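You operate a simulated robot arm through the tools that you are given. There is no shell and no other tool.

The job below is to be done with a simulated robot arm. You get a single attempt, and the scene is never put back.

Task
Add the dish of powder to the drum and give it 3 turns.
Fine: Lid closed and latch on HOLD before you crank; stop with the drum upright, dish back, nothing spilt.

It is judged by the outcome, as a careful person would: the job done as asked, and still so three seconds after it is handed in. It fails if anything else is knocked over, pushed out of place, dropped, spilled or broken. Lids that push on must go on centred and level and be pressed home; caps that screw on are set level and turned clockwise until they are tight.

Robot
A 7-joint arm with a two-finger gripper, fixed in place. Base frame: the origin is at the foot of the arm, x ahead of it, y to its left, z up; the work surface is at about z = 0.8. Lengths are in m, angles in degrees, forces in N, time in s.
With the tool pointing down near the work surface it reaches from about 0.34 to 0.72 m from the base axis. Its first joint turns from -66.0 to 66.0 degrees. Payload 2.45 kg.
The TCP is the grasp point between the finger pads, 0.026 m short of the fingertips. In the tool frame z runs along the fingers and y along their closing line. The gripper opens to 0.096 m. The gripper's body begins 0.069 m behind the TCP.
Orientation is that of the tool frame in the base frame, as a unit quaternion [x, y, z, w]. With the fingers straight down and closing along the base's y, the tool's x points along the base's -x, its y along +y and its z along -z.

Tools
- The arm moves only by the tool drive_tool. Its argument "plan" is a list of rows, each an object of numbers (a shift or turn left out is 0, a gripper value left out holds the last): "claw": the closure, from 0 (fully open) to 1 (shut); "tx", "ty", "tz": the shift along the base's x, y, z in m; "rx", "ry", "rz": the turn, a rotation vector about the base's x, y, z in degrees. In form: [{"claw": .., "tx": .., "ty": .., "tz": .., "rx": .., "ry": .., "rz": ..}, ...]. A call has 1 to 20 rows; each row is the pose to reach, as a shift and turn from the pose commanded when the call began. Each row takes 0.2 s and may step no farther than 0.05 m and 8.6 degrees from the row before; otherwise, or with a gripper value out of range, the whole call is refused. A pose out of reach is approached as far as the arm can. The call stops where the force on the tool passes 90 N (or 10 N more than at its start, if that is more) or the arm is blocked; 0.2 s more then pass. The fingers move at their own pace and stop on an object; they squeeze with about 31 N. The grip force told is the motor's: it shows also when the fingers shut on nothing. Time passes only in rows, and 0.2 s behind the last, so rows that repeat a pose let the fingers close. It gives the time, the measured TCP pose, the force on the tool (base axes), the opening and the grip force at its end, in the units of the frame above (readings bear some noise), with the torque about the TCP (base axes, N m) and any sound that the robot's microphone picked up.
- Cameras (640 x 400 px; columns grow to the right, rows downward): "scene" is fixed at [0.177, -0.4004, 1.435]; the picture's right is [0.67, -0.74, 0.00], its down [-0.35, -0.32, -0.88] and it looks along [0.65, 0.59, -0.47] (base axes); focal length 266 px, centre (320, 200). "wrist" rides on the gripper at [0.082, 0.003, -0.098] in the tool frame; the picture's right is [-0.04, 1.00, 0.00], its down [-0.73, -0.03, -0.68] and it looks along [-0.68, -0.03, 0.73] (tool axes); focal length 256 px, centre (320, 200). There is no depth. A picture from a camera that has moved, and an enlarged one, comes with that camera's place and axes in the base frame and with its lens.
- get_image(camera): a new picture of that camera. No time passes.
- close_up(camera, box): a new picture of the part [left, top, right, bottom] of that camera's present view, enlarged. No time passes.
- sign_off(): hands the job in; it is judged then, once.

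Nothing tells you positions but the pictures and the camera data. Unless the task says otherwise, let go and move clear before handing in.

The tools are called as name(argument=value, ...) on one line, values as JSON. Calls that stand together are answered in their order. drive_tool: Moves the arm, as the interface text tells. Its arguments: {"type":"object","properties":{"plan":{"type":"array"}},"required":["plan"]} The other tools are called the same way: get_image (camera) takes a picture; close_up (camera, box) takes an enlarged picture of a part of a camera's view; sign_off () hands the job in.

At the start:

```text
time_s: 0.0
ee_pos: [0.4047, -0.0742, 1.302]
ee_rot: [0.0, 1.0, 0.0, 0.0]
ft_force: [0.1, -0.5, 0.1]
wrist_torque: [-0.01, 0.0, -0.02]
grip_width: 0.0961
gripper_force: 0.0
```

scene: 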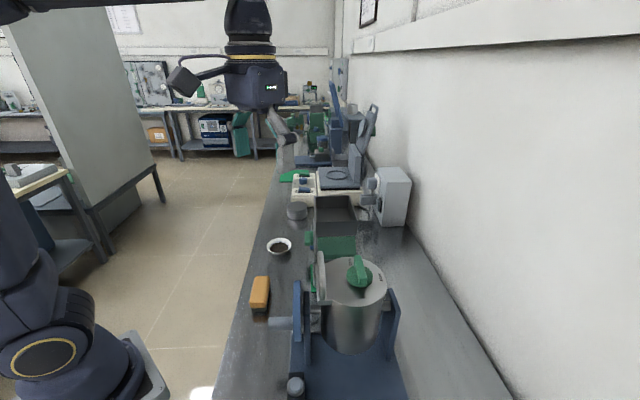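
wrist: 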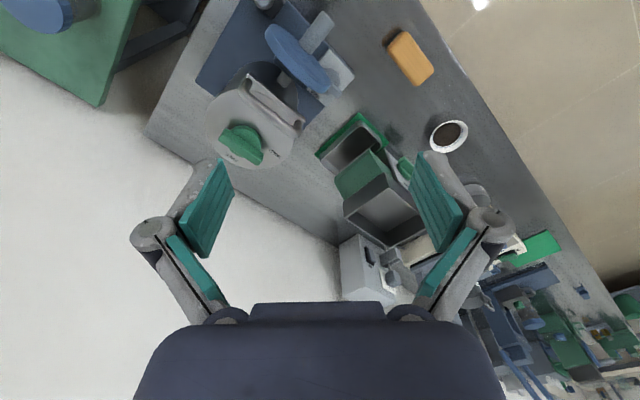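

I see a bench with a drum in a blue cradle (green latch knob on top), a small white dish of dark powder, an orange block, and a box. I'll look closer before moving.

close_up(camera="scene", box=[220, 220, 440, 400])

close_up(camera="scene", box=[240, 150, 420, 265])

close_up(camera="wrist", box=[140, 0, 500, 225])

close_up(camera="wrist", box=[180, 60, 340, 180])

```text
2.22 times, centred on (330, 310) of scene
camera zoom: at [0.177, -0.4004, 1.435], right [0.67, -0.74, 0.0], down [-0.35, -0.32, -0.88], along [0.65, 0.59, -0.47], focal length 591 px, centre (298, -44)
```

zoom: 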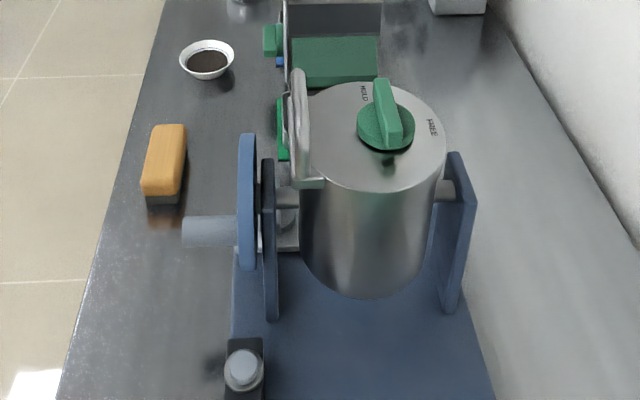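

```text
3.48 times, centred on (330, 208) of scene
camera zoom: at [0.177, -0.4004, 1.435], right [0.67, -0.74, 0.0], down [-0.35, -0.32, -0.88], along [0.65, 0.59, -0.47], focal length 926 px, centre (285, 174)
```

zoom: 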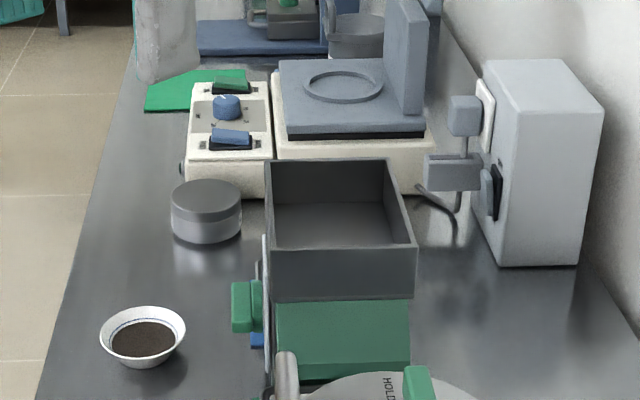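

```text
1.78 times, centred on (320, 112) of wrist
camera zoom: at [0.3238, -0.0699, 1.4001], right [0.04, 1.0, 0.0], down [0.73, -0.03, 0.68], along [0.68, -0.03, -0.73], focal length 455 px, centre (320, 356)
```

zoom: 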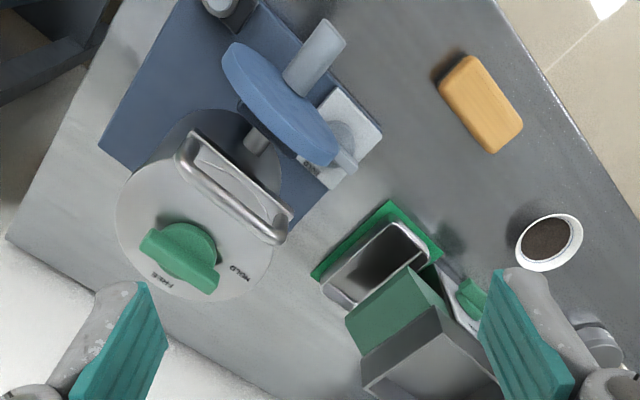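

```text
3.33 times, centred on (260, 120) of wrist
camera zoom: at [0.3238, -0.0699, 1.4001], right [0.04, 1.0, 0.0], down [0.73, -0.03, 0.68], along [0.68, -0.03, -0.73], focal length 853 px, centre (520, 467)
```

zoom: 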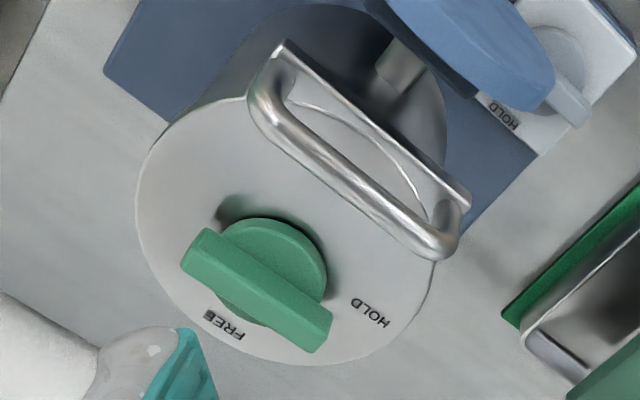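

The drum sits near (0.51, -0.19) with its top at about z 1.04, and the dish is near (0.66, 0.24). I'll turn the wrist camera toward the drum from the bench-front side for a better look.

drive_tool(plan=[{"rz": -7.5, "tz": -0.02}, {"rz": -15, "tz": -0.04}, {"rz": -22.5, "tz": -0.06}, {"rz": -30, "tz": -0.08}, {"rz": -37.5, "tz": -0.1}, {"rz": -45, "tz": -0.1}, {"rz": -45, "tz": -0.1}])

get_image(camera="wrist")

get_image(camera="scene")

```text
time_s: 1.6
ee_pos: [0.4053, -0.0723, 1.2028]
ee_rot: [0.383, 0.924, 0.0, 0.001]
ft_force: [0.5, 0.0, -0.6]
wrist_torque: [0.06, -0.01, -0.01]
grip_width: 0.0962
gripper_force: 0.0
```

```text
taken
camera wrist: at [0.3509, -0.0125, 1.3008], right [0.74, 0.68, 0.0], down [0.5, -0.54, 0.68], along [0.46, -0.5, -0.73], focal length 256 px, centre (320, 200)
```

wrist: 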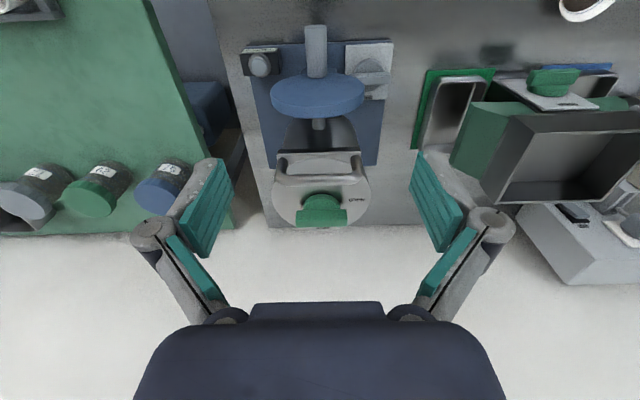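

```text
taken
```

scene: 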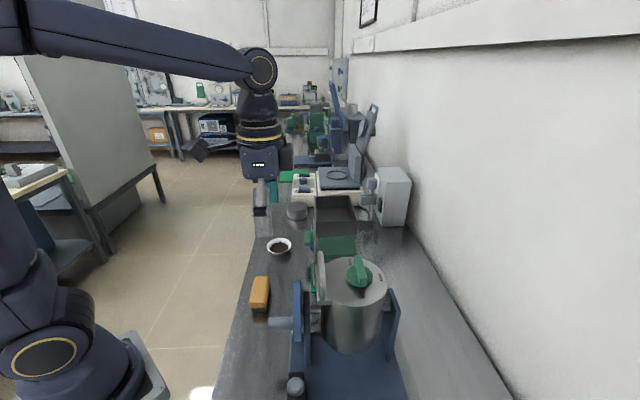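

close_up(camera="wrist", box=[230, 20, 410, 235])

close_up(camera="wrist", box=[260, 140, 390, 235])

close_up(camera="wrist", box=[235, 20, 405, 130])

close_up(camera="wrist", box=[400, 40, 640, 215])

```text
1.86 times, centred on (320, 128) of wrist
camera zoom: at [0.3509, -0.0125, 1.3008], right [0.74, 0.68, 0.0], down [0.5, -0.54, 0.68], along [0.46, -0.5, -0.73], focal length 476 px, centre (320, 335)
```

zoom: 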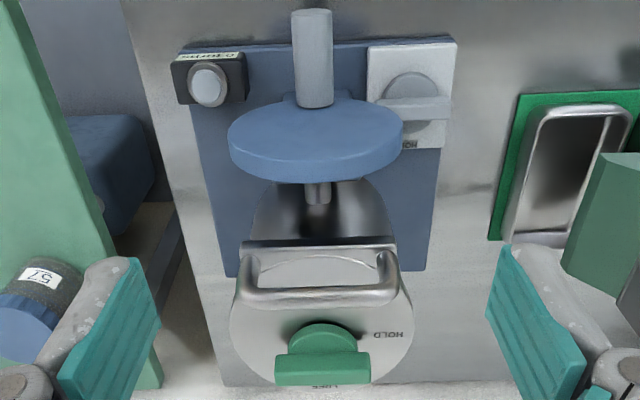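

```text
4.21 times, centred on (325, 188) of wrist
camera zoom: at [0.3509, -0.0125, 1.3008], right [0.74, 0.68, 0.0], down [0.5, -0.54, 0.68], along [0.46, -0.5, -0.73], focal length 1078 px, centre (299, 253)
```

zoom: 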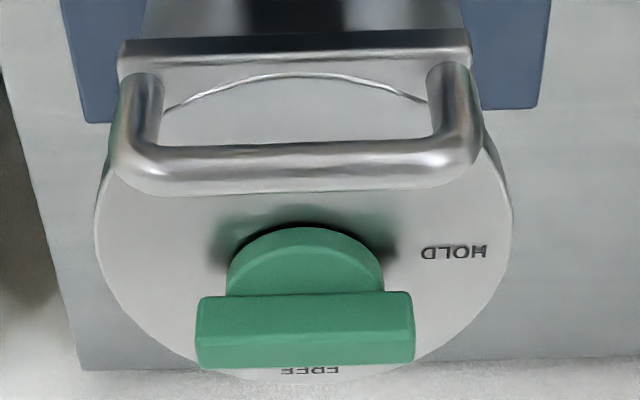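

```text
3.64 times, centred on (320, 75) of wrist
camera zoom: at [0.3509, -0.0125, 1.3008], right [0.74, 0.68, 0.0], down [0.5, -0.54, 0.68], along [0.46, -0.5, -0.73], focal length 931 px, centre (320, 654)
```

zoom: 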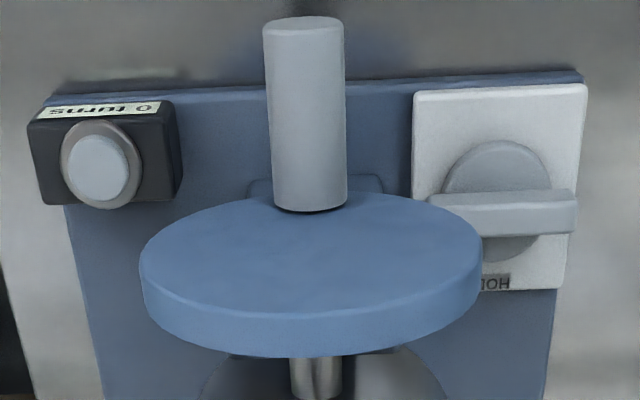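

```text
2.29 times, centred on (520, 128) of wrist
camera zoom: at [0.3509, -0.0125, 1.3008], right [0.74, 0.68, 0.0], down [0.5, -0.54, 0.68], along [0.46, -0.5, -0.73], focal length 585 px, centre (-137, 366)
```

zoom: 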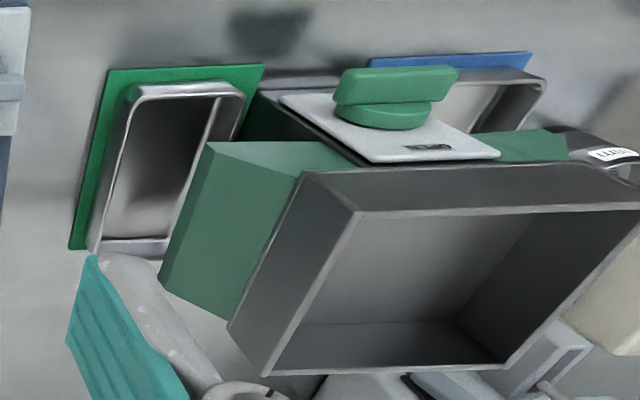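

The lid has a green FREE/HOLD knob whose bar seems to lie along HOLD, and a handle. The crank is a blue disc with a peg, and there is a turn counter and a grey knob on a white plate. I'll tilt for a flatter view of the drum front and also look at the top.

drive_tool(plan=[{"rx": -5.5, "ry": -5.5, "tx": -0.01, "ty": 0.01, "tz": -0.02}, {"rx": -11, "ry": -11, "tx": -0.02, "ty": 0.02, "tz": -0.05}, {"rx": -16.5, "ry": -16.5, "tx": -0.03, "ty": 0.03, "tz": -0.08}, {"rx": -20, "ry": -20, "tx": -0.04, "ty": 0.04, "tz": -0.1}, {"rx": -20, "ry": -20, "tx": -0.04, "ty": 0.04, "tz": -0.1}])

get_image(camera="wrist")

close_up(camera="wrist", box=[220, 60, 420, 260])

```text
time_s: 2.8
ee_pos: [0.365, -0.0344, 1.1031]
ee_rot: [0.37, 0.896, -0.094, 0.226]
ft_force: [0.1, 0.1, 0.4]
wrist_torque: [0.0, 0.01, 0.01]
grip_width: 0.0959
gripper_force: 0.0
```

```text
taken
camera wrist: at [0.2836, 0.0532, 1.1501], right [0.73, 0.68, 0.02], down [0.21, -0.25, 0.95], along [0.65, -0.69, -0.32], focal length 256 px, centre (320, 200)
```

wrist: 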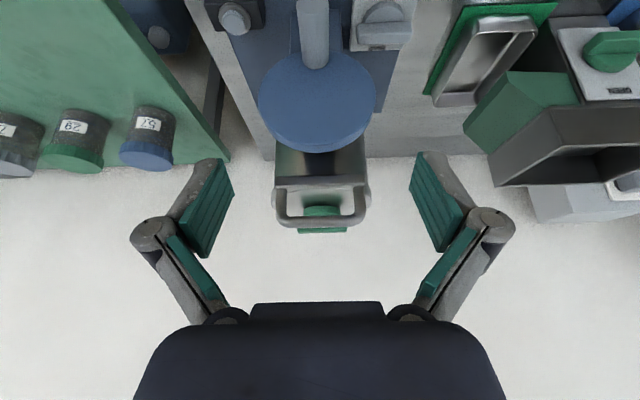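

```text
2.00 times, centred on (320, 160) of wrist
camera zoom: at [0.2836, 0.0532, 1.1501], right [0.73, 0.68, 0.02], down [0.21, -0.25, 0.95], along [0.65, -0.69, -0.32], focal length 512 px, centre (320, 280)
```

zoom: 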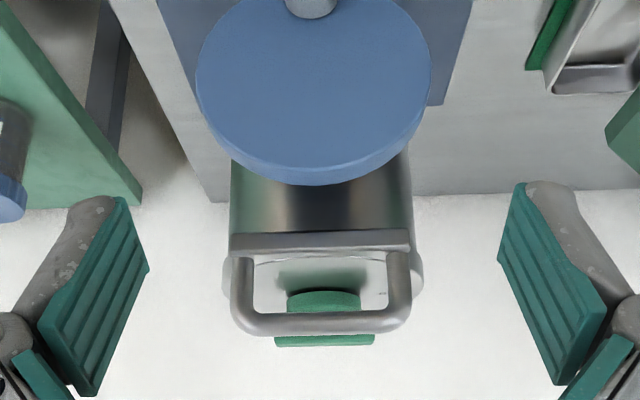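

The handle is an upright U at the front edge of the lid. I'll zoom the fixed camera in on the drum's sides to find the hinge.

close_up(camera="scene", box=[290, 235, 410, 310])

close_up(camera="scene", box=[260, 290, 420, 400])

close_up(camera="wrist", box=[200, 0, 420, 140])

```text
5.33 times, centred on (350, 272) of scene
camera zoom: at [0.177, -0.4004, 1.435], right [0.67, -0.74, 0.0], down [-0.35, -0.32, -0.88], along [0.65, 0.59, -0.47], focal length 1419 px, centre (160, -187)
```

zoom: 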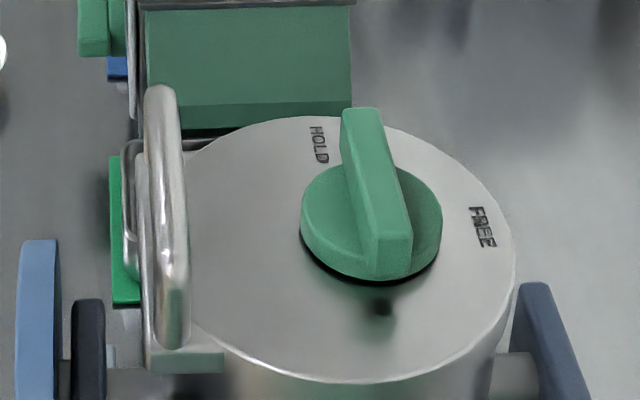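

```text
3.64 times, centred on (340, 345) of scene
camera zoom: at [0.177, -0.4004, 1.435], right [0.67, -0.74, 0.0], down [-0.35, -0.32, -0.88], along [0.65, 0.59, -0.47], focal length 968 px, centre (247, -327)
```

zoom: 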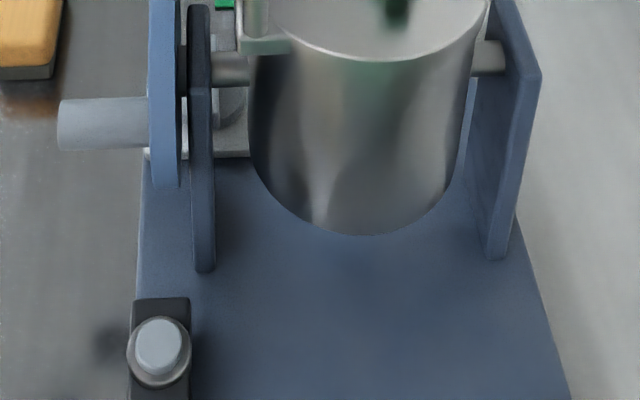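

```text
2.86 times, centred on (310, 70) of wrist
camera zoom: at [0.2836, 0.0532, 1.1501], right [0.73, 0.68, 0.02], down [0.21, -0.25, 0.95], along [0.65, -0.69, -0.32], focal length 731 px, centre (349, 571)
```

zoom: 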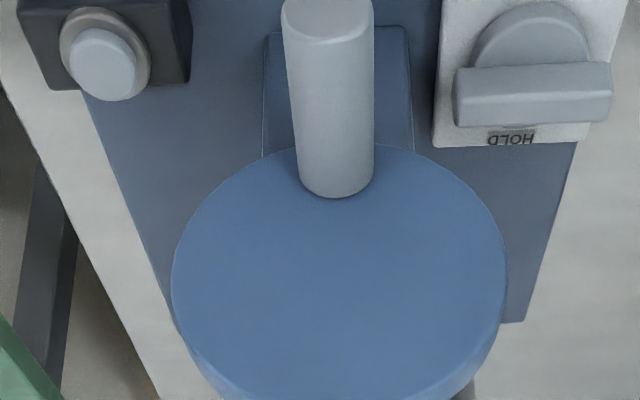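

Next I'll look nearly straight down at the lid and the grey knob plate to read the labels and see where each bar points.

drive_tool(plan=[{"tz": 0.03, "rx": 5.7, "ry": 5.7}, {"tz": 0.05, "rx": 11.4, "ry": 11.4, "tx": 0.01}, {"tz": 0.08, "rx": 17.1, "ry": 17.1, "tx": 0.02}, {"tz": 0.08, "rx": 22.8, "ry": 22.8, "tx": 0.04, "ty": -0.01}, {"tz": 0.08, "rx": 28.5, "ry": 28.5, "tx": 0.06, "ty": -0.012}, {"tz": 0.08, "rx": 34.1, "ry": 34.1, "tx": 0.061, "ty": -0.012}, {"tz": 0.08, "rx": 34.1, "ry": 34.1, "tx": 0.061, "ty": -0.012}])

get_image(camera="wrist")

close_up(camera="wrist", box=[240, 20, 420, 260])

```text
time_s: 4.4
ee_pos: [0.425, -0.0468, 1.1815]
ee_rot: [0.376, 0.91, 0.067, -0.161]
ft_force: [-0.1, 0.2, -0.4]
wrist_torque: [0.03, 0.02, 0.01]
grip_width: 0.096
gripper_force: 0.0
```

```text
taken
camera wrist: at [0.3982, -0.0131, 1.3018], right [0.73, 0.68, -0.01], down [0.63, -0.67, 0.39], along [0.25, -0.29, -0.92], focal length 256 px, centre (320, 200)
```

wrist: 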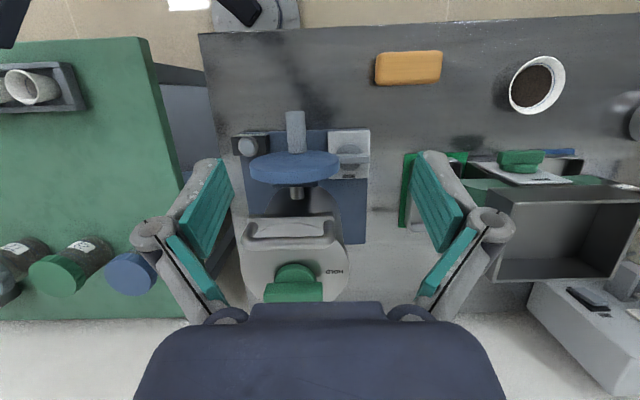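

```text
1.67 times, centred on (330, 140) of wrist
camera zoom: at [0.3982, -0.0131, 1.3018], right [0.73, 0.68, -0.01], down [0.63, -0.67, 0.39], along [0.25, -0.29, -0.92], focal length 427 px, centre (303, 300)
```

zoom: 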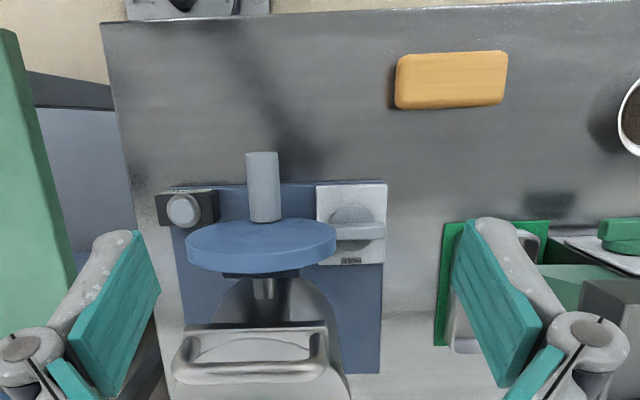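

close_up(camera="wrist", box=[320, 120, 380, 185])

close_up(camera="wrist", box=[235, 200, 365, 310])

close_up(camera="wrist", box=[225, 105, 345, 190])

close_up(camera="wrist", box=[360, 30, 600, 220])

```text
6.15 times, centred on (350, 152) of wrist
camera zoom: at [0.3982, -0.0131, 1.3018], right [0.73, 0.68, -0.01], down [0.63, -0.67, 0.39], along [0.25, -0.29, -0.92], focal length 1575 px, centre (135, 492)
```

zoom: 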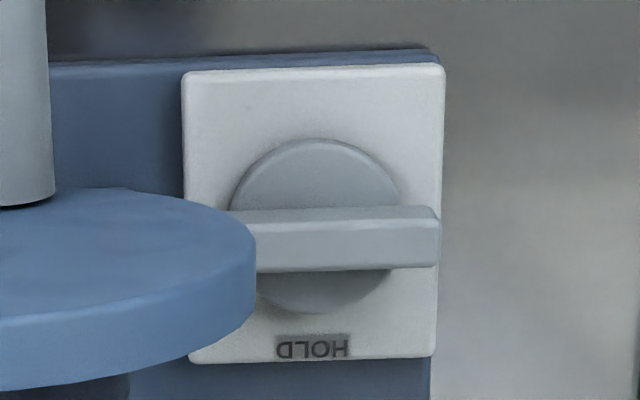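

```text
3.64 times, centred on (300, 255) of wrist
camera zoom: at [0.3982, -0.0131, 1.3018], right [0.73, 0.68, -0.01], down [0.63, -0.67, 0.39], along [0.25, -0.29, -0.92], focal length 931 px, centre (393, 0)
```

zoom: 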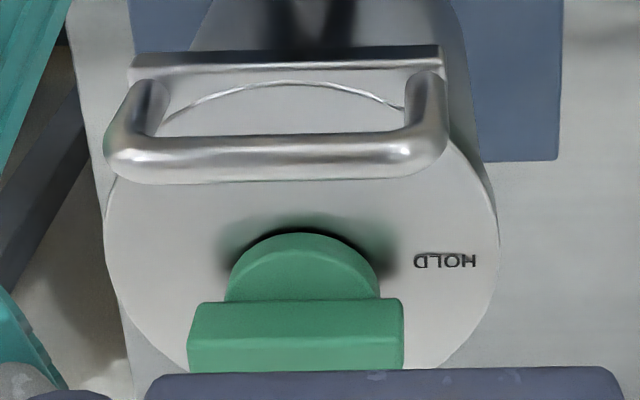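

```text
4.71 times, centred on (285, 148) of wrist
camera zoom: at [0.3982, -0.0131, 1.3018], right [0.73, 0.68, -0.01], down [0.63, -0.67, 0.39], along [0.25, -0.29, -0.92], focal length 1205 px, centre (485, 447)
```

zoom: 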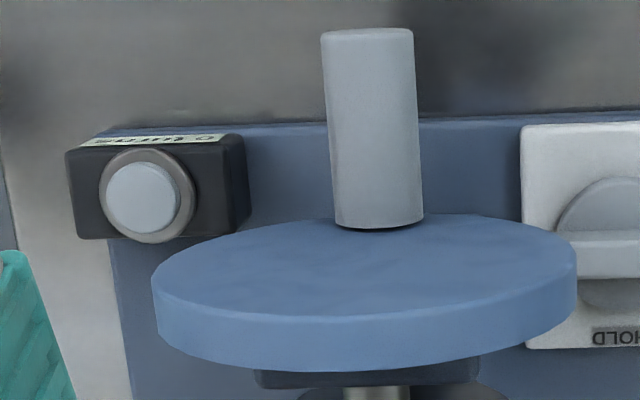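

```text
2.11 times, centred on (480, 125) of wrist
camera zoom: at [0.3982, -0.0131, 1.3018], right [0.73, 0.68, -0.01], down [0.63, -0.67, 0.39], along [0.25, -0.29, -0.92], focal length 539 px, centre (-17, 358)
```

zoom: 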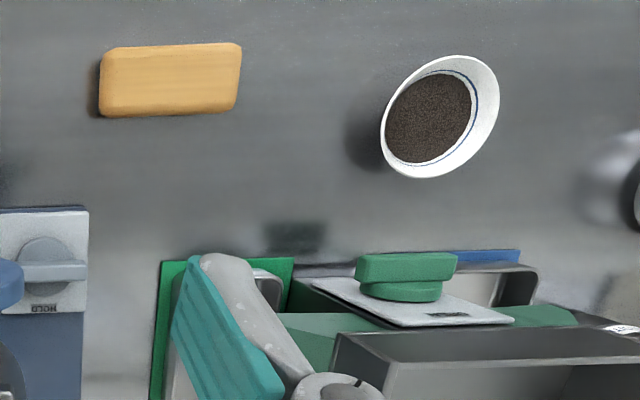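

The grey knob's bar runs along the bench, with HOLD on its wall side, and the other label is hidden behind the disc. I'll shift along the bench to see it and to look past the crank.

drive_tool(plan=[{"tx": 0.02, "ty": 0.02, "tz": -0.02}, {"tx": 0.04, "ty": 0.045, "tz": -0.05}, {"tx": 0.05, "ty": 0.06, "tz": -0.08}, {"tx": 0.05, "ty": 0.06, "tz": -0.09}])

get_image(camera="wrist")

close_up(camera="wrist", box=[240, 60, 380, 160])

```text
time_s: 5.4
ee_pos: [0.4758, 0.0149, 1.0907]
ee_rot: [0.378, 0.91, 0.067, -0.159]
ft_force: [-0.6, 0.1, 0.1]
wrist_torque: [-0.02, -0.03, 0.01]
grip_width: 0.0959
gripper_force: 0.0
```

```text
taken
camera wrist: at [0.4479, 0.0479, 1.2111], right [0.73, 0.68, -0.01], down [0.63, -0.67, 0.39], along [0.26, -0.29, -0.92], focal length 256 px, centre (320, 200)
```

wrist: 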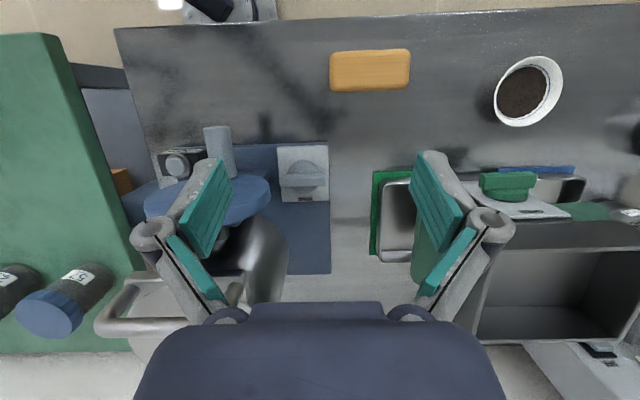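

```text
4.00 times, centred on (310, 110) of wrist
camera zoom: at [0.4479, 0.0479, 1.2111], right [0.73, 0.68, -0.01], down [0.63, -0.67, 0.39], along [0.26, -0.29, -0.92], focal length 1024 px, centre (360, 560)
```

zoom: 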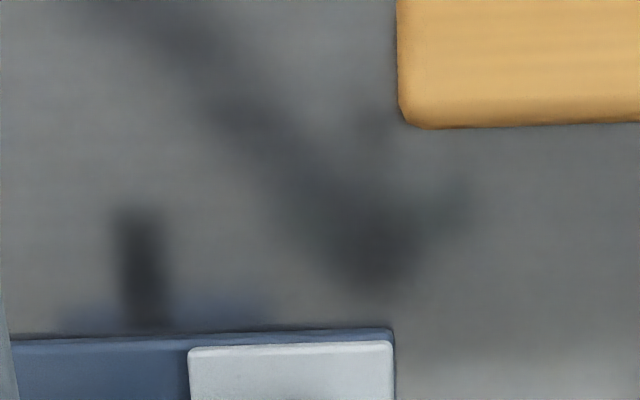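

close_up(camera="wrist", box=[240, 130, 350, 220])

close_up(camera="wrist", box=[440, 40, 640, 220])

close_up(camera="wrist", box=[90, 110, 300, 360])

```text
4.44 times, centred on (295, 175) of wrist
camera zoom: at [0.4479, 0.0479, 1.2111], right [0.73, 0.68, -0.01], down [0.63, -0.67, 0.39], along [0.26, -0.29, -0.92], focal length 1138 px, centre (431, 311)
```

zoom: 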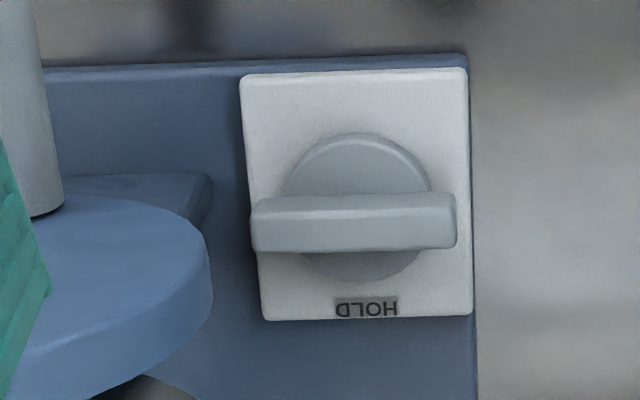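

```text
2.22 times, centred on (540, 130) of wrist
camera zoom: at [0.4479, 0.0479, 1.2111], right [0.73, 0.68, -0.01], down [0.63, -0.67, 0.39], along [0.26, -0.29, -0.92], focal length 569 px, centre (-169, 356)
```

zoom: 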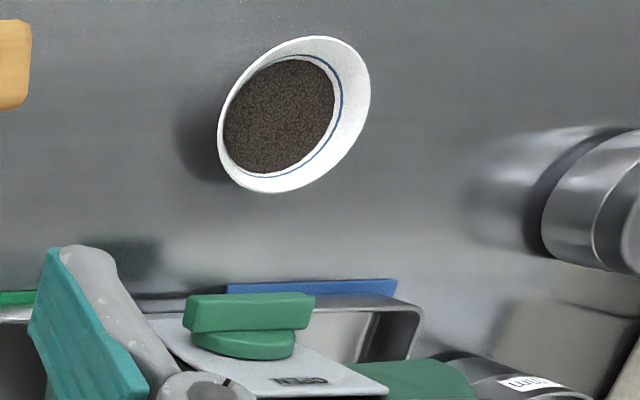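

```text
1.60 times, centred on (195, 235) of wrist
camera zoom: at [0.4479, 0.0479, 1.2111], right [0.73, 0.68, -0.01], down [0.63, -0.67, 0.39], along [0.26, -0.29, -0.92], focal length 410 px, centre (520, 144)
```

zoom: 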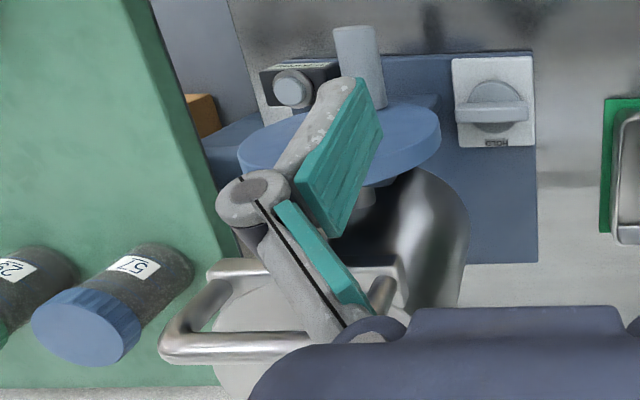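

close_up(camera="wrist", box=[470, 160, 590, 235])

close_up(camera="wrist", box=[480, 45, 580, 135])

close_up(camera="scene", box=[255, 225, 305, 265])

```text
5.33 times, centred on (530, 198) of wrist
camera zoom: at [0.4479, 0.0479, 1.2111], right [0.73, 0.68, -0.01], down [0.63, -0.67, 0.39], along [0.26, -0.29, -0.92], focal length 1365 px, centre (-800, 213)
```

zoom: 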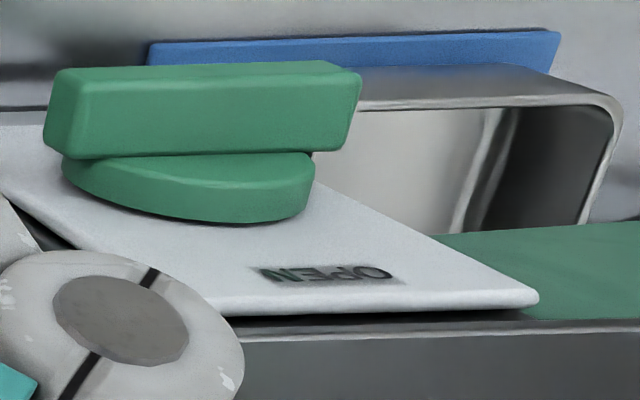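

```text
4.44 times, centred on (530, 90) of wrist
camera zoom: at [0.4479, 0.0479, 1.2111], right [0.73, 0.68, -0.01], down [0.63, -0.67, 0.39], along [0.26, -0.29, -0.92], focal length 1138 px, centre (-613, 689)
```

zoom: 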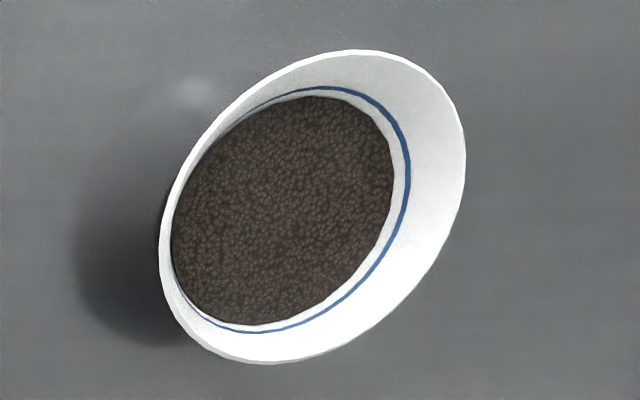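

```text
10.00 times, centred on (280, 245) of scene
camera zoom: at [0.177, -0.4004, 1.435], right [0.67, -0.74, 0.0], down [-0.35, -0.32, -0.88], along [0.65, 0.59, -0.47], focal length 2661 px, centre (720, -250)
```

zoom: 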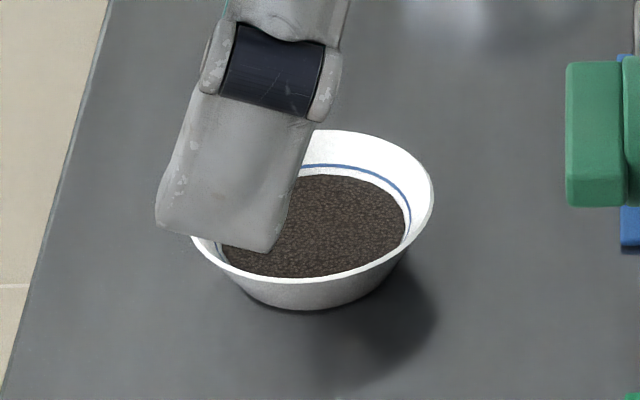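

The hopper station (OPEN label) is a separate machine. On the drum, the lid latch reads HOLD now and FREE is a quarter turn clockwise, toward the wall. The grey brake knob sits off HOLD. I'll level the tool, rise, and line up over the lid knob at about (0.522, -0.195), bar top z ≈ 1.074.

drive_tool(plan=[{"tz": 0.04, "rx": -4.7, "ry": -4.7}, {"tz": 0.08, "rx": -9.4, "ry": -9.4}, {"tz": 0.11, "rx": -14.1, "ry": -14.1}])

drive_tool(plan=[{"rz": 8.2, "tx": 0.004, "ty": -0.019}, {"rz": 16.4, "tx": 0.008, "ty": -0.038}, {"rz": 24.6, "tx": 0.012, "ty": -0.057}, {"rz": 32.8, "tx": 0.016, "ty": -0.076}, {"rz": 41, "tx": 0.02, "ty": -0.095}, {"rz": 49.2, "tx": 0.024, "ty": -0.114}, {"rz": 57.4, "tx": 0.028, "ty": -0.133}, {"rz": 65.6, "tx": 0.032, "ty": -0.152}, {"rz": 73.8, "tx": 0.036, "ty": -0.171}, {"rz": 82, "tx": 0.04, "ty": -0.19}, {"rz": 90, "tx": 0.046, "ty": -0.209, "claw": 0.5}, {"rz": 90, "tx": 0.046, "ty": -0.209, "claw": 0.5}, {"rz": 90, "tx": 0.046, "ty": -0.209, "claw": 0.5}])

get_image(camera="wrist")

get_image(camera="scene")

```text
time_s: 6.2
ee_pos: [0.478, 0.0139, 1.2031]
ee_rot: [0.383, 0.924, -0.002, 0.001]
ft_force: [0.1, 0.2, 0.0]
wrist_torque: [0.0, -0.01, 0.01]
grip_width: 0.0958
gripper_force: 0.0
```

```text
time_s: 9.0
ee_pos: [0.5226, -0.1948, 1.2019]
ee_rot: [-0.383, 0.924, 0.001, -0.001]
ft_force: [-0.4, 0.2, 0.7]
wrist_torque: [-0.02, 0.0, -0.02]
grip_width: 0.0481
gripper_force: 0.1
```

```text
taken
camera wrist: at [0.4621, -0.2494, 1.3], right [-0.68, 0.73, 0.0], down [0.54, 0.5, 0.68], along [0.5, 0.46, -0.73], focal length 256 px, centre (320, 200)
```

wrist: 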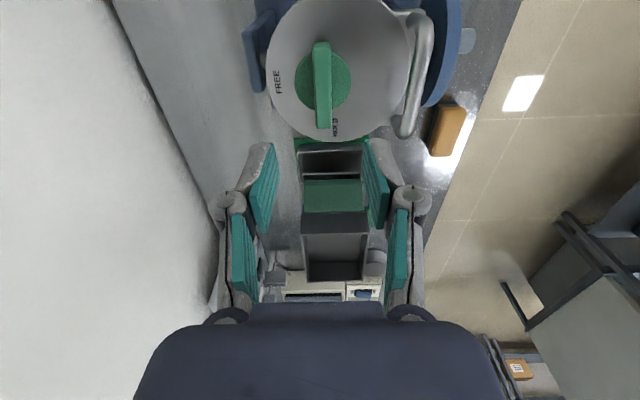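

```text
taken
```

scene: 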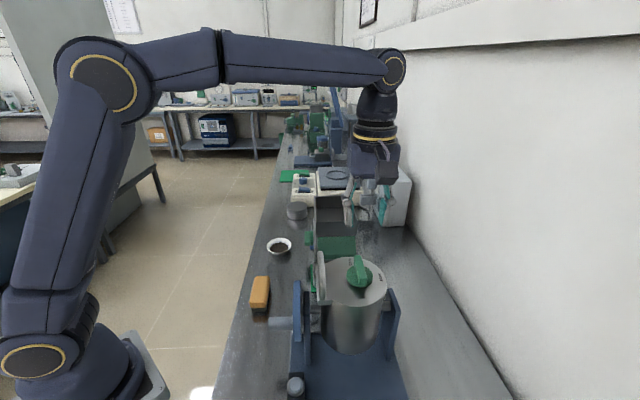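

close_up(camera="wrist", box=[235, 0, 485, 150])

close_up(camera="wrist", box=[265, 30, 365, 145])

```text
2.56 times, centred on (360, 75) of wrist
camera zoom: at [0.4621, -0.2494, 1.3], right [-0.68, 0.73, 0.0], down [0.54, 0.5, 0.68], along [0.5, 0.46, -0.73], focal length 655 px, centre (218, 520)
```

zoom: 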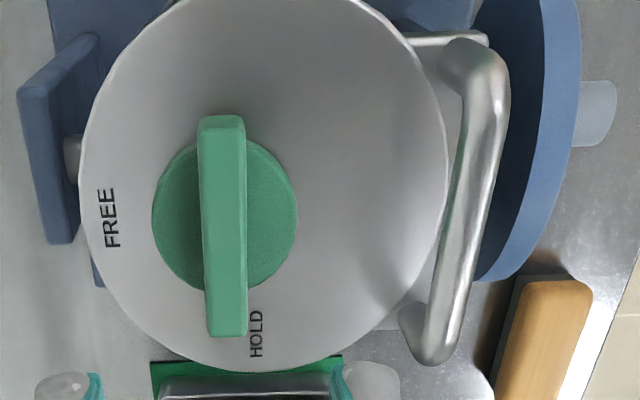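

```text
3.48 times, centred on (315, 88) of wrist
camera zoom: at [0.4621, -0.2494, 1.3], right [-0.68, 0.73, 0.0], down [0.54, 0.5, 0.68], along [0.5, 0.46, -0.73], focal length 890 px, centre (337, 591)
```

zoom: 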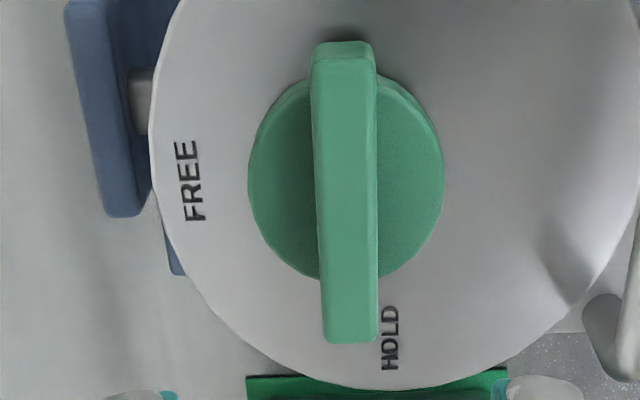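

The bar clearly points to HOLD. The knob centre is about (0.519, -0.195). I'll descend with part-open fingers straddling the bar, stopping just above the knob disc to check.

drive_tool(plan=[{"tx": -0.003, "tz": -0.03}, {"tx": -0.003, "tz": -0.06}, {"tx": -0.003, "tz": -0.085}, {"tx": -0.003, "tz": -0.1}, {"tx": -0.003, "tz": -0.107}, {"tx": -0.003, "tz": -0.107}])

close_up(camera="scene", box=[290, 205, 420, 300])

get_image(camera="wrist")

```text
time_s: 10.4
ee_pos: [0.5196, -0.1949, 1.0954]
ee_rot: [-0.383, 0.924, 0.0, 0.0]
ft_force: [0.4, -0.8, 0.5]
wrist_torque: [-0.01, 0.0, 0.01]
grip_width: 0.0481
gripper_force: 0.1
```

```text
4.21 times, centred on (355, 252) of scene
camera zoom: at [0.177, -0.4004, 1.435], right [0.67, -0.74, 0.0], down [-0.35, -0.32, -0.88], along [0.65, 0.59, -0.47], focal length 1120 px, centre (173, -21)
```

zoom: 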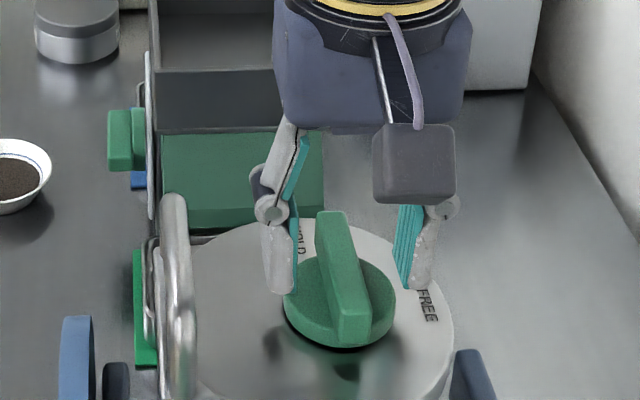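

```text
taken
camera wrist: at [0.4599, -0.25, 1.1936], right [-0.68, 0.73, 0.0], down [0.54, 0.5, 0.68], along [0.5, 0.46, -0.73], focal length 256 px, centre (320, 200)
```

wrist: 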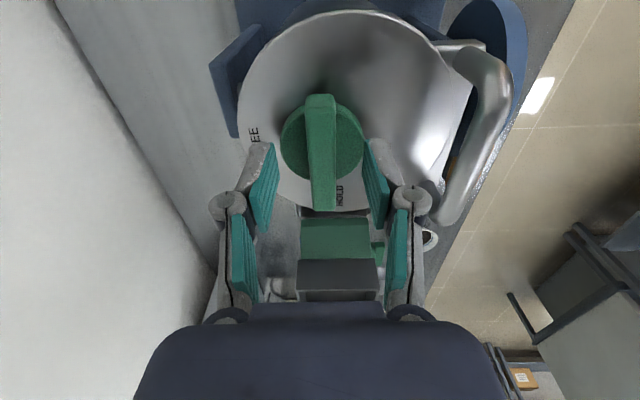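

The fingers straddle the bar evenly. I'll lower 11 mm and close on it.

drive_tool(plan=[{"tz": -0.006}, {"tz": -0.011}, {"tz": -0.011, "claw": 1}, {"tz": -0.011, "claw": 1}, {"tz": -0.011, "claw": 1}, {"tz": -0.011, "claw": 1}])

close_up(camera="scene", box=[290, 205, 420, 300])

```text
time_s: 11.8
ee_pos: [0.5184, -0.1943, 1.0865]
ee_rot: [-0.383, 0.924, 0.0, 0.001]
ft_force: [-8.6, 9.4, 29.5]
wrist_torque: [0.24, 0.13, -0.02]
grip_width: 0.0148
gripper_force: 40.9
```

```text
4.21 times, centred on (355, 252) of scene
camera zoom: at [0.1762, -0.3999, 1.4352], right [0.67, -0.74, 0.0], down [-0.35, -0.32, -0.88], along [0.65, 0.59, -0.47], focal length 1120 px, centre (173, -21)
```

zoom: 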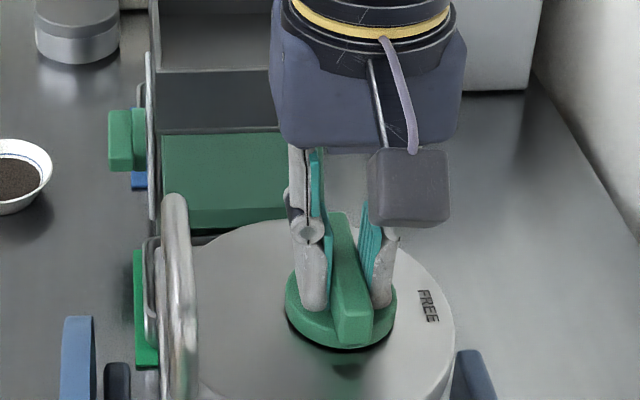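

The fingertips press the knob disc a little (30 N), so I'll ease up 3 mm before turning.

drive_tool(plan=[{"tz": 0.0015}, {"tz": 0.003}, {"tz": 0.003}])

```text
time_s: 12.6
ee_pos: [0.519, -0.1943, 1.0854]
ee_rot: [-0.383, 0.924, 0.0, -0.001]
ft_force: [4.1, 4.8, 0.2]
wrist_torque: [0.55, -0.6, -0.01]
grip_width: 0.0148
gripper_force: 41.7
```

drive_tool(plan=[{"rz": -6}, {"rz": -12}, {"rz": -18}, {"rz": -24}, {"rz": -24}])

close_up(camera="scene", box=[290, 205, 420, 300])

```text
time_s: 13.8
ee_pos: [0.5167, -0.1942, 1.0864]
ee_rot: [-0.182, 0.983, 0.0, -0.001]
ft_force: [4.4, 5.9, -5.8]
wrist_torque: [0.68, -0.36, -0.01]
grip_width: 0.0148
gripper_force: 40.8
```

```text
4.21 times, centred on (355, 252) of scene
camera zoom: at [0.1772, -0.4002, 1.435], right [0.67, -0.74, 0.0], down [-0.35, -0.32, -0.88], along [0.65, 0.59, -0.47], focal length 1120 px, centre (173, -21)
```

zoom: 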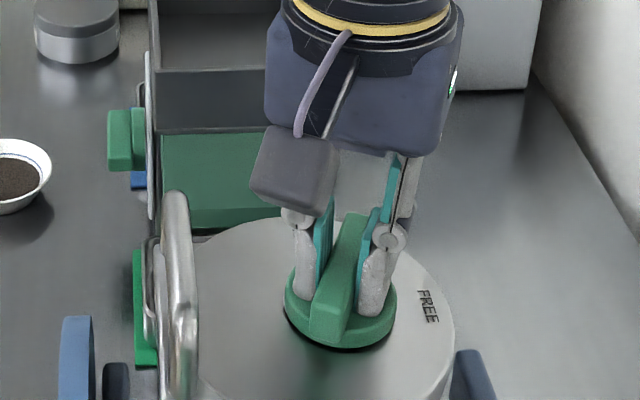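

The knob turns freely with the wrist. I'll continue to a full quarter turn toward FREE.

drive_tool(plan=[{"rz": -8}, {"rz": -16}, {"rz": -24}, {"rz": -32}, {"rz": -40}, {"rz": -48}, {"rz": -54}, {"rz": -60}, {"rz": -66}, {"rz": -66}])

close_up(camera="scene", box=[290, 205, 420, 300])

```text
time_s: 16.0
ee_pos: [0.5185, -0.1932, 1.087]
ee_rot: [0.383, 0.924, 0.0, -0.002]
ft_force: [-9.0, 7.0, -14.8]
wrist_torque: [0.81, 0.92, 0.01]
grip_width: 0.0149
gripper_force: 41.1
```

```text
4.21 times, centred on (355, 252) of scene
camera zoom: at [0.177, -0.4002, 1.435], right [0.67, -0.74, 0.0], down [-0.35, -0.32, -0.88], along [0.65, 0.59, -0.47], focal length 1120 px, centre (173, -21)
```

zoom: 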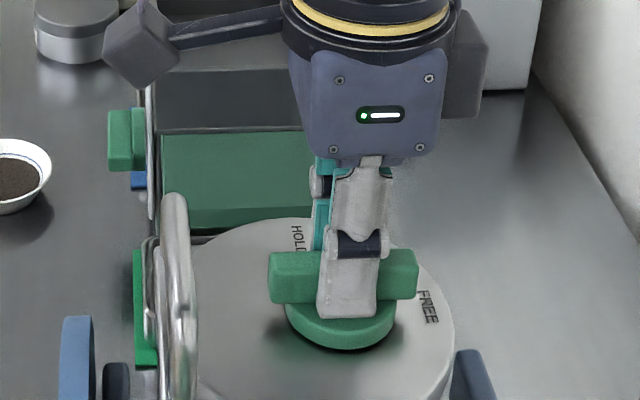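

The knob is at FREE. I'll open the fingers, rise clear, and look at the lid handle and possible hinge.

drive_tool(plan=[{"claw": 0.5}, {"claw": 0.5}, {"claw": 0.5}, {"claw": 0.5, "tz": 0.03}, {"claw": 0.5, "tz": 0.08}, {"claw": 0.5, "tz": 0.12, "tx": -0.02, "ty": 0.02}])

get_image(camera="wrist")

close_up(camera="scene", box=[290, 235, 410, 310])

```text
time_s: 17.4
ee_pos: [0.4986, -0.1755, 1.2082]
ee_rot: [0.384, 0.924, 0.0, 0.0]
ft_force: [-0.7, 0.1, -0.2]
wrist_torque: [0.02, -0.03, 0.02]
grip_width: 0.048
gripper_force: 0.0
```

```text
taken
camera wrist: at [0.4436, -0.1148, 1.3069], right [0.73, 0.68, 0.0], down [0.5, -0.54, 0.68], along [0.46, -0.5, -0.73], focal length 256 px, centre (320, 200)
```

wrist: 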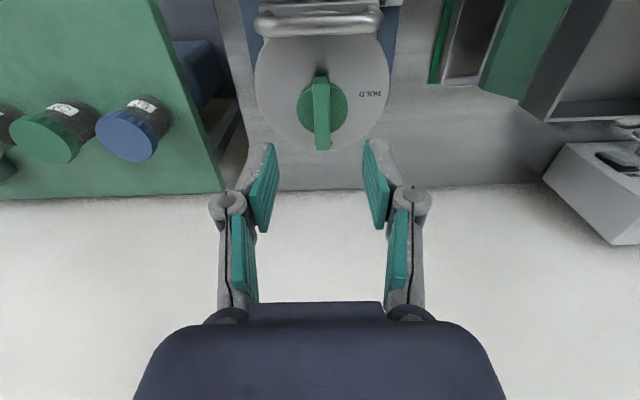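

```text
5.33 times, centred on (350, 272) of scene
camera zoom: at [0.177, -0.4004, 1.435], right [0.67, -0.74, 0.0], down [-0.35, -0.32, -0.88], along [0.65, 0.59, -0.47], focal length 1419 px, centre (160, -187)
```

zoom: 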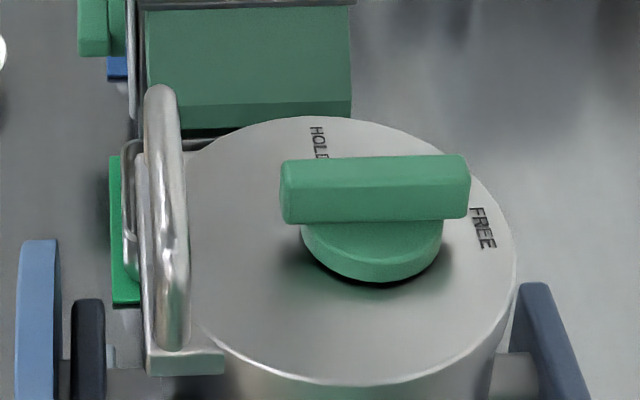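

close_up(camera="wrist", box=[235, 0, 405, 170])

```text
2.35 times, centred on (320, 85) of wrist
camera zoom: at [0.4436, -0.1148, 1.3069], right [0.73, 0.68, 0.0], down [0.5, -0.54, 0.68], along [0.46, -0.5, -0.73], focal length 602 px, centre (320, 471)
```

zoom: 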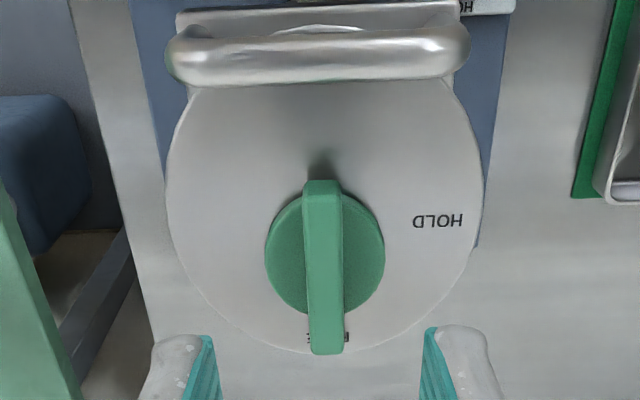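

The knob now sits at FREE. The handle bar is about n=0.43 m out from the base toward the wall, at z ≈ 1.083, roughly (0.466, -0.140). I'll turn the wrist so the fingers can close above and below that bar, and stage in front of it.

drive_tool(plan=[{"rz": 8.2, "tx": -0.01, "ty": 0.01}, {"rz": 16.4, "tx": -0.02, "ty": 0.02}, {"rz": 24.6, "tx": -0.03, "ty": 0.03}, {"rz": 32.8, "tx": -0.04, "ty": 0.04}, {"rz": 41, "tx": -0.05, "ty": 0.05}, {"rz": 49.2, "tx": -0.06, "ty": 0.06}, {"rz": 57.4, "tx": -0.07, "ty": 0.07}, {"rz": 65.6, "tx": -0.08, "ty": 0.08}, {"rz": 73.8, "tx": -0.09, "ty": 0.09}, {"rz": 82, "tx": -0.1, "ty": 0.1}, {"rz": 90, "tx": -0.1066, "ty": 0.1087}])

drive_tool(plan=[{"rx": -5.3, "ry": -5.3, "tz": -0.01}, {"rx": -10.6, "ry": -10.6, "tz": -0.02}, {"rx": -15.9, "ry": -15.9, "tz": -0.03}, {"rx": -21.2, "ry": -21.2, "tz": -0.04}, {"rx": -26.5, "ry": -26.5, "tz": -0.05}, {"rx": -31.8, "ry": -31.8, "tz": -0.06}, {"rx": -37.1, "ry": -37.1, "tz": -0.065}, {"rx": -42.4, "ry": -42.4, "tz": -0.065}, {"rx": -42.4, "ry": -42.4, "tz": -0.065}])

get_image(camera="wrist")

get_image(camera="scene")

```text
time_s: 19.8
ee_pos: [0.3923, -0.0649, 1.2066]
ee_rot: [-0.384, 0.923, -0.001, 0.001]
ft_force: [0.0, 0.6, 0.0]
wrist_torque: [0.01, -0.02, 0.0]
grip_width: 0.048
gripper_force: 0.1
```

```text
time_s: 21.8
ee_pos: [0.4144, -0.0576, 1.1593]
ee_rot: [-0.331, 0.8, -0.462, 0.191]
ft_force: [0.3, -0.2, -0.7]
wrist_torque: [-0.02, -0.02, -0.01]
grip_width: 0.0483
gripper_force: 0.0
out of reach, approached as far as the arm can: row 7, 8, 9
```

```text
taken
camera wrist: at [0.2952, -0.0529, 1.2055], right [-0.33, 0.38, -0.86], down [0.11, 0.92, 0.36], along [0.94, 0.02, -0.34], focal length 256 px, centre (320, 200)
```

wrist: 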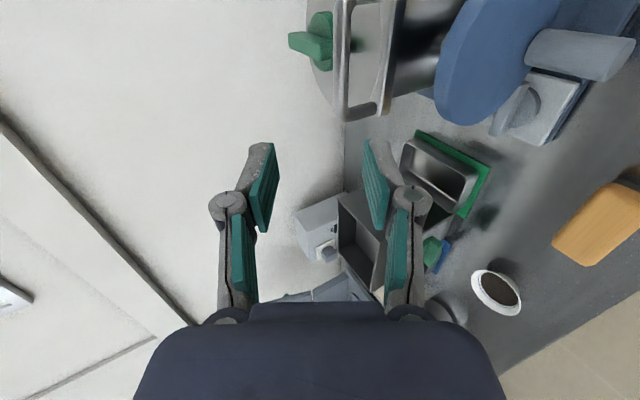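

```text
taken
```

scene: 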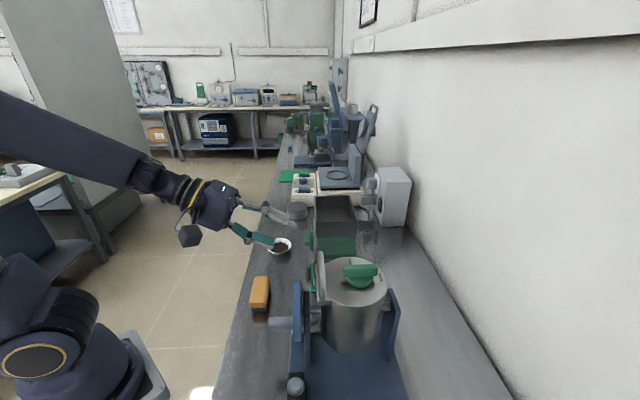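

The 60° tilt is slightly out of reach this close in, so I'll use 45° and a staging point nearer to the bar.

drive_tool(plan=[{"rx": 5.3, "ry": 5.3, "tx": 0.015, "ty": -0.015, "tz": 0.01}, {"rx": 10.6, "ry": 10.6, "tx": 0.025, "ty": -0.025, "tz": 0.005}, {"rx": 10.6, "ry": 10.6, "tx": 0.0386, "ty": -0.0386, "tz": -0.0105}, {"rx": 10.6, "ry": 10.6, "tx": 0.0386, "ty": -0.0386, "tz": -0.0105}])

get_image(camera="wrist")

get_image(camera="scene")

```text
time_s: 22.8
ee_pos: [0.4509, -0.095, 1.1494]
ee_rot: [-0.354, 0.853, -0.353, 0.146]
ft_force: [-0.2, 1.1, -0.6]
wrist_torque: [0.0, -0.02, 0.06]
grip_width: 0.0479
gripper_force: 0.0
```

```text
taken
camera wrist: at [0.3436, -0.1013, 1.2176], right [-0.47, 0.53, -0.71], down [0.19, 0.84, 0.5], along [0.86, 0.1, -0.5], focal length 256 px, centre (320, 200)
```

wrist: 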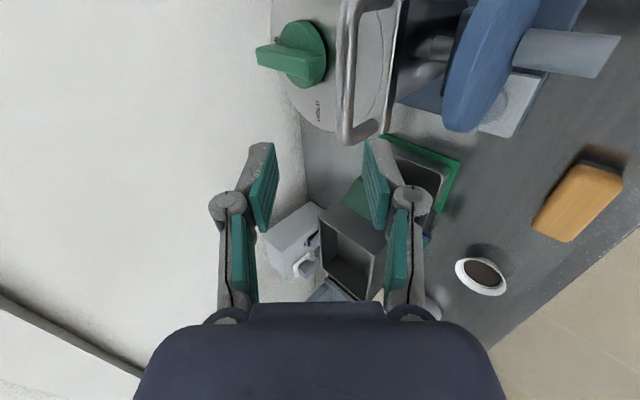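

```text
taken
```

scene: 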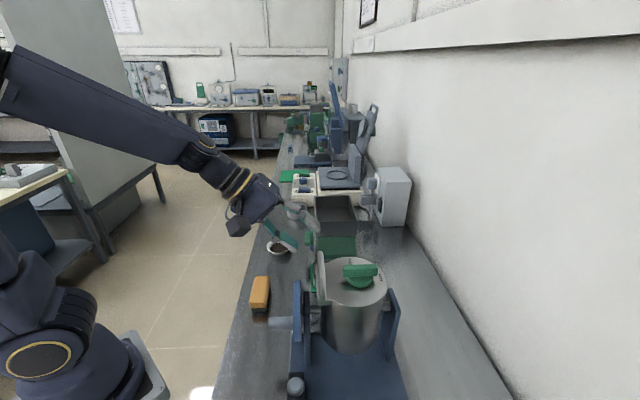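

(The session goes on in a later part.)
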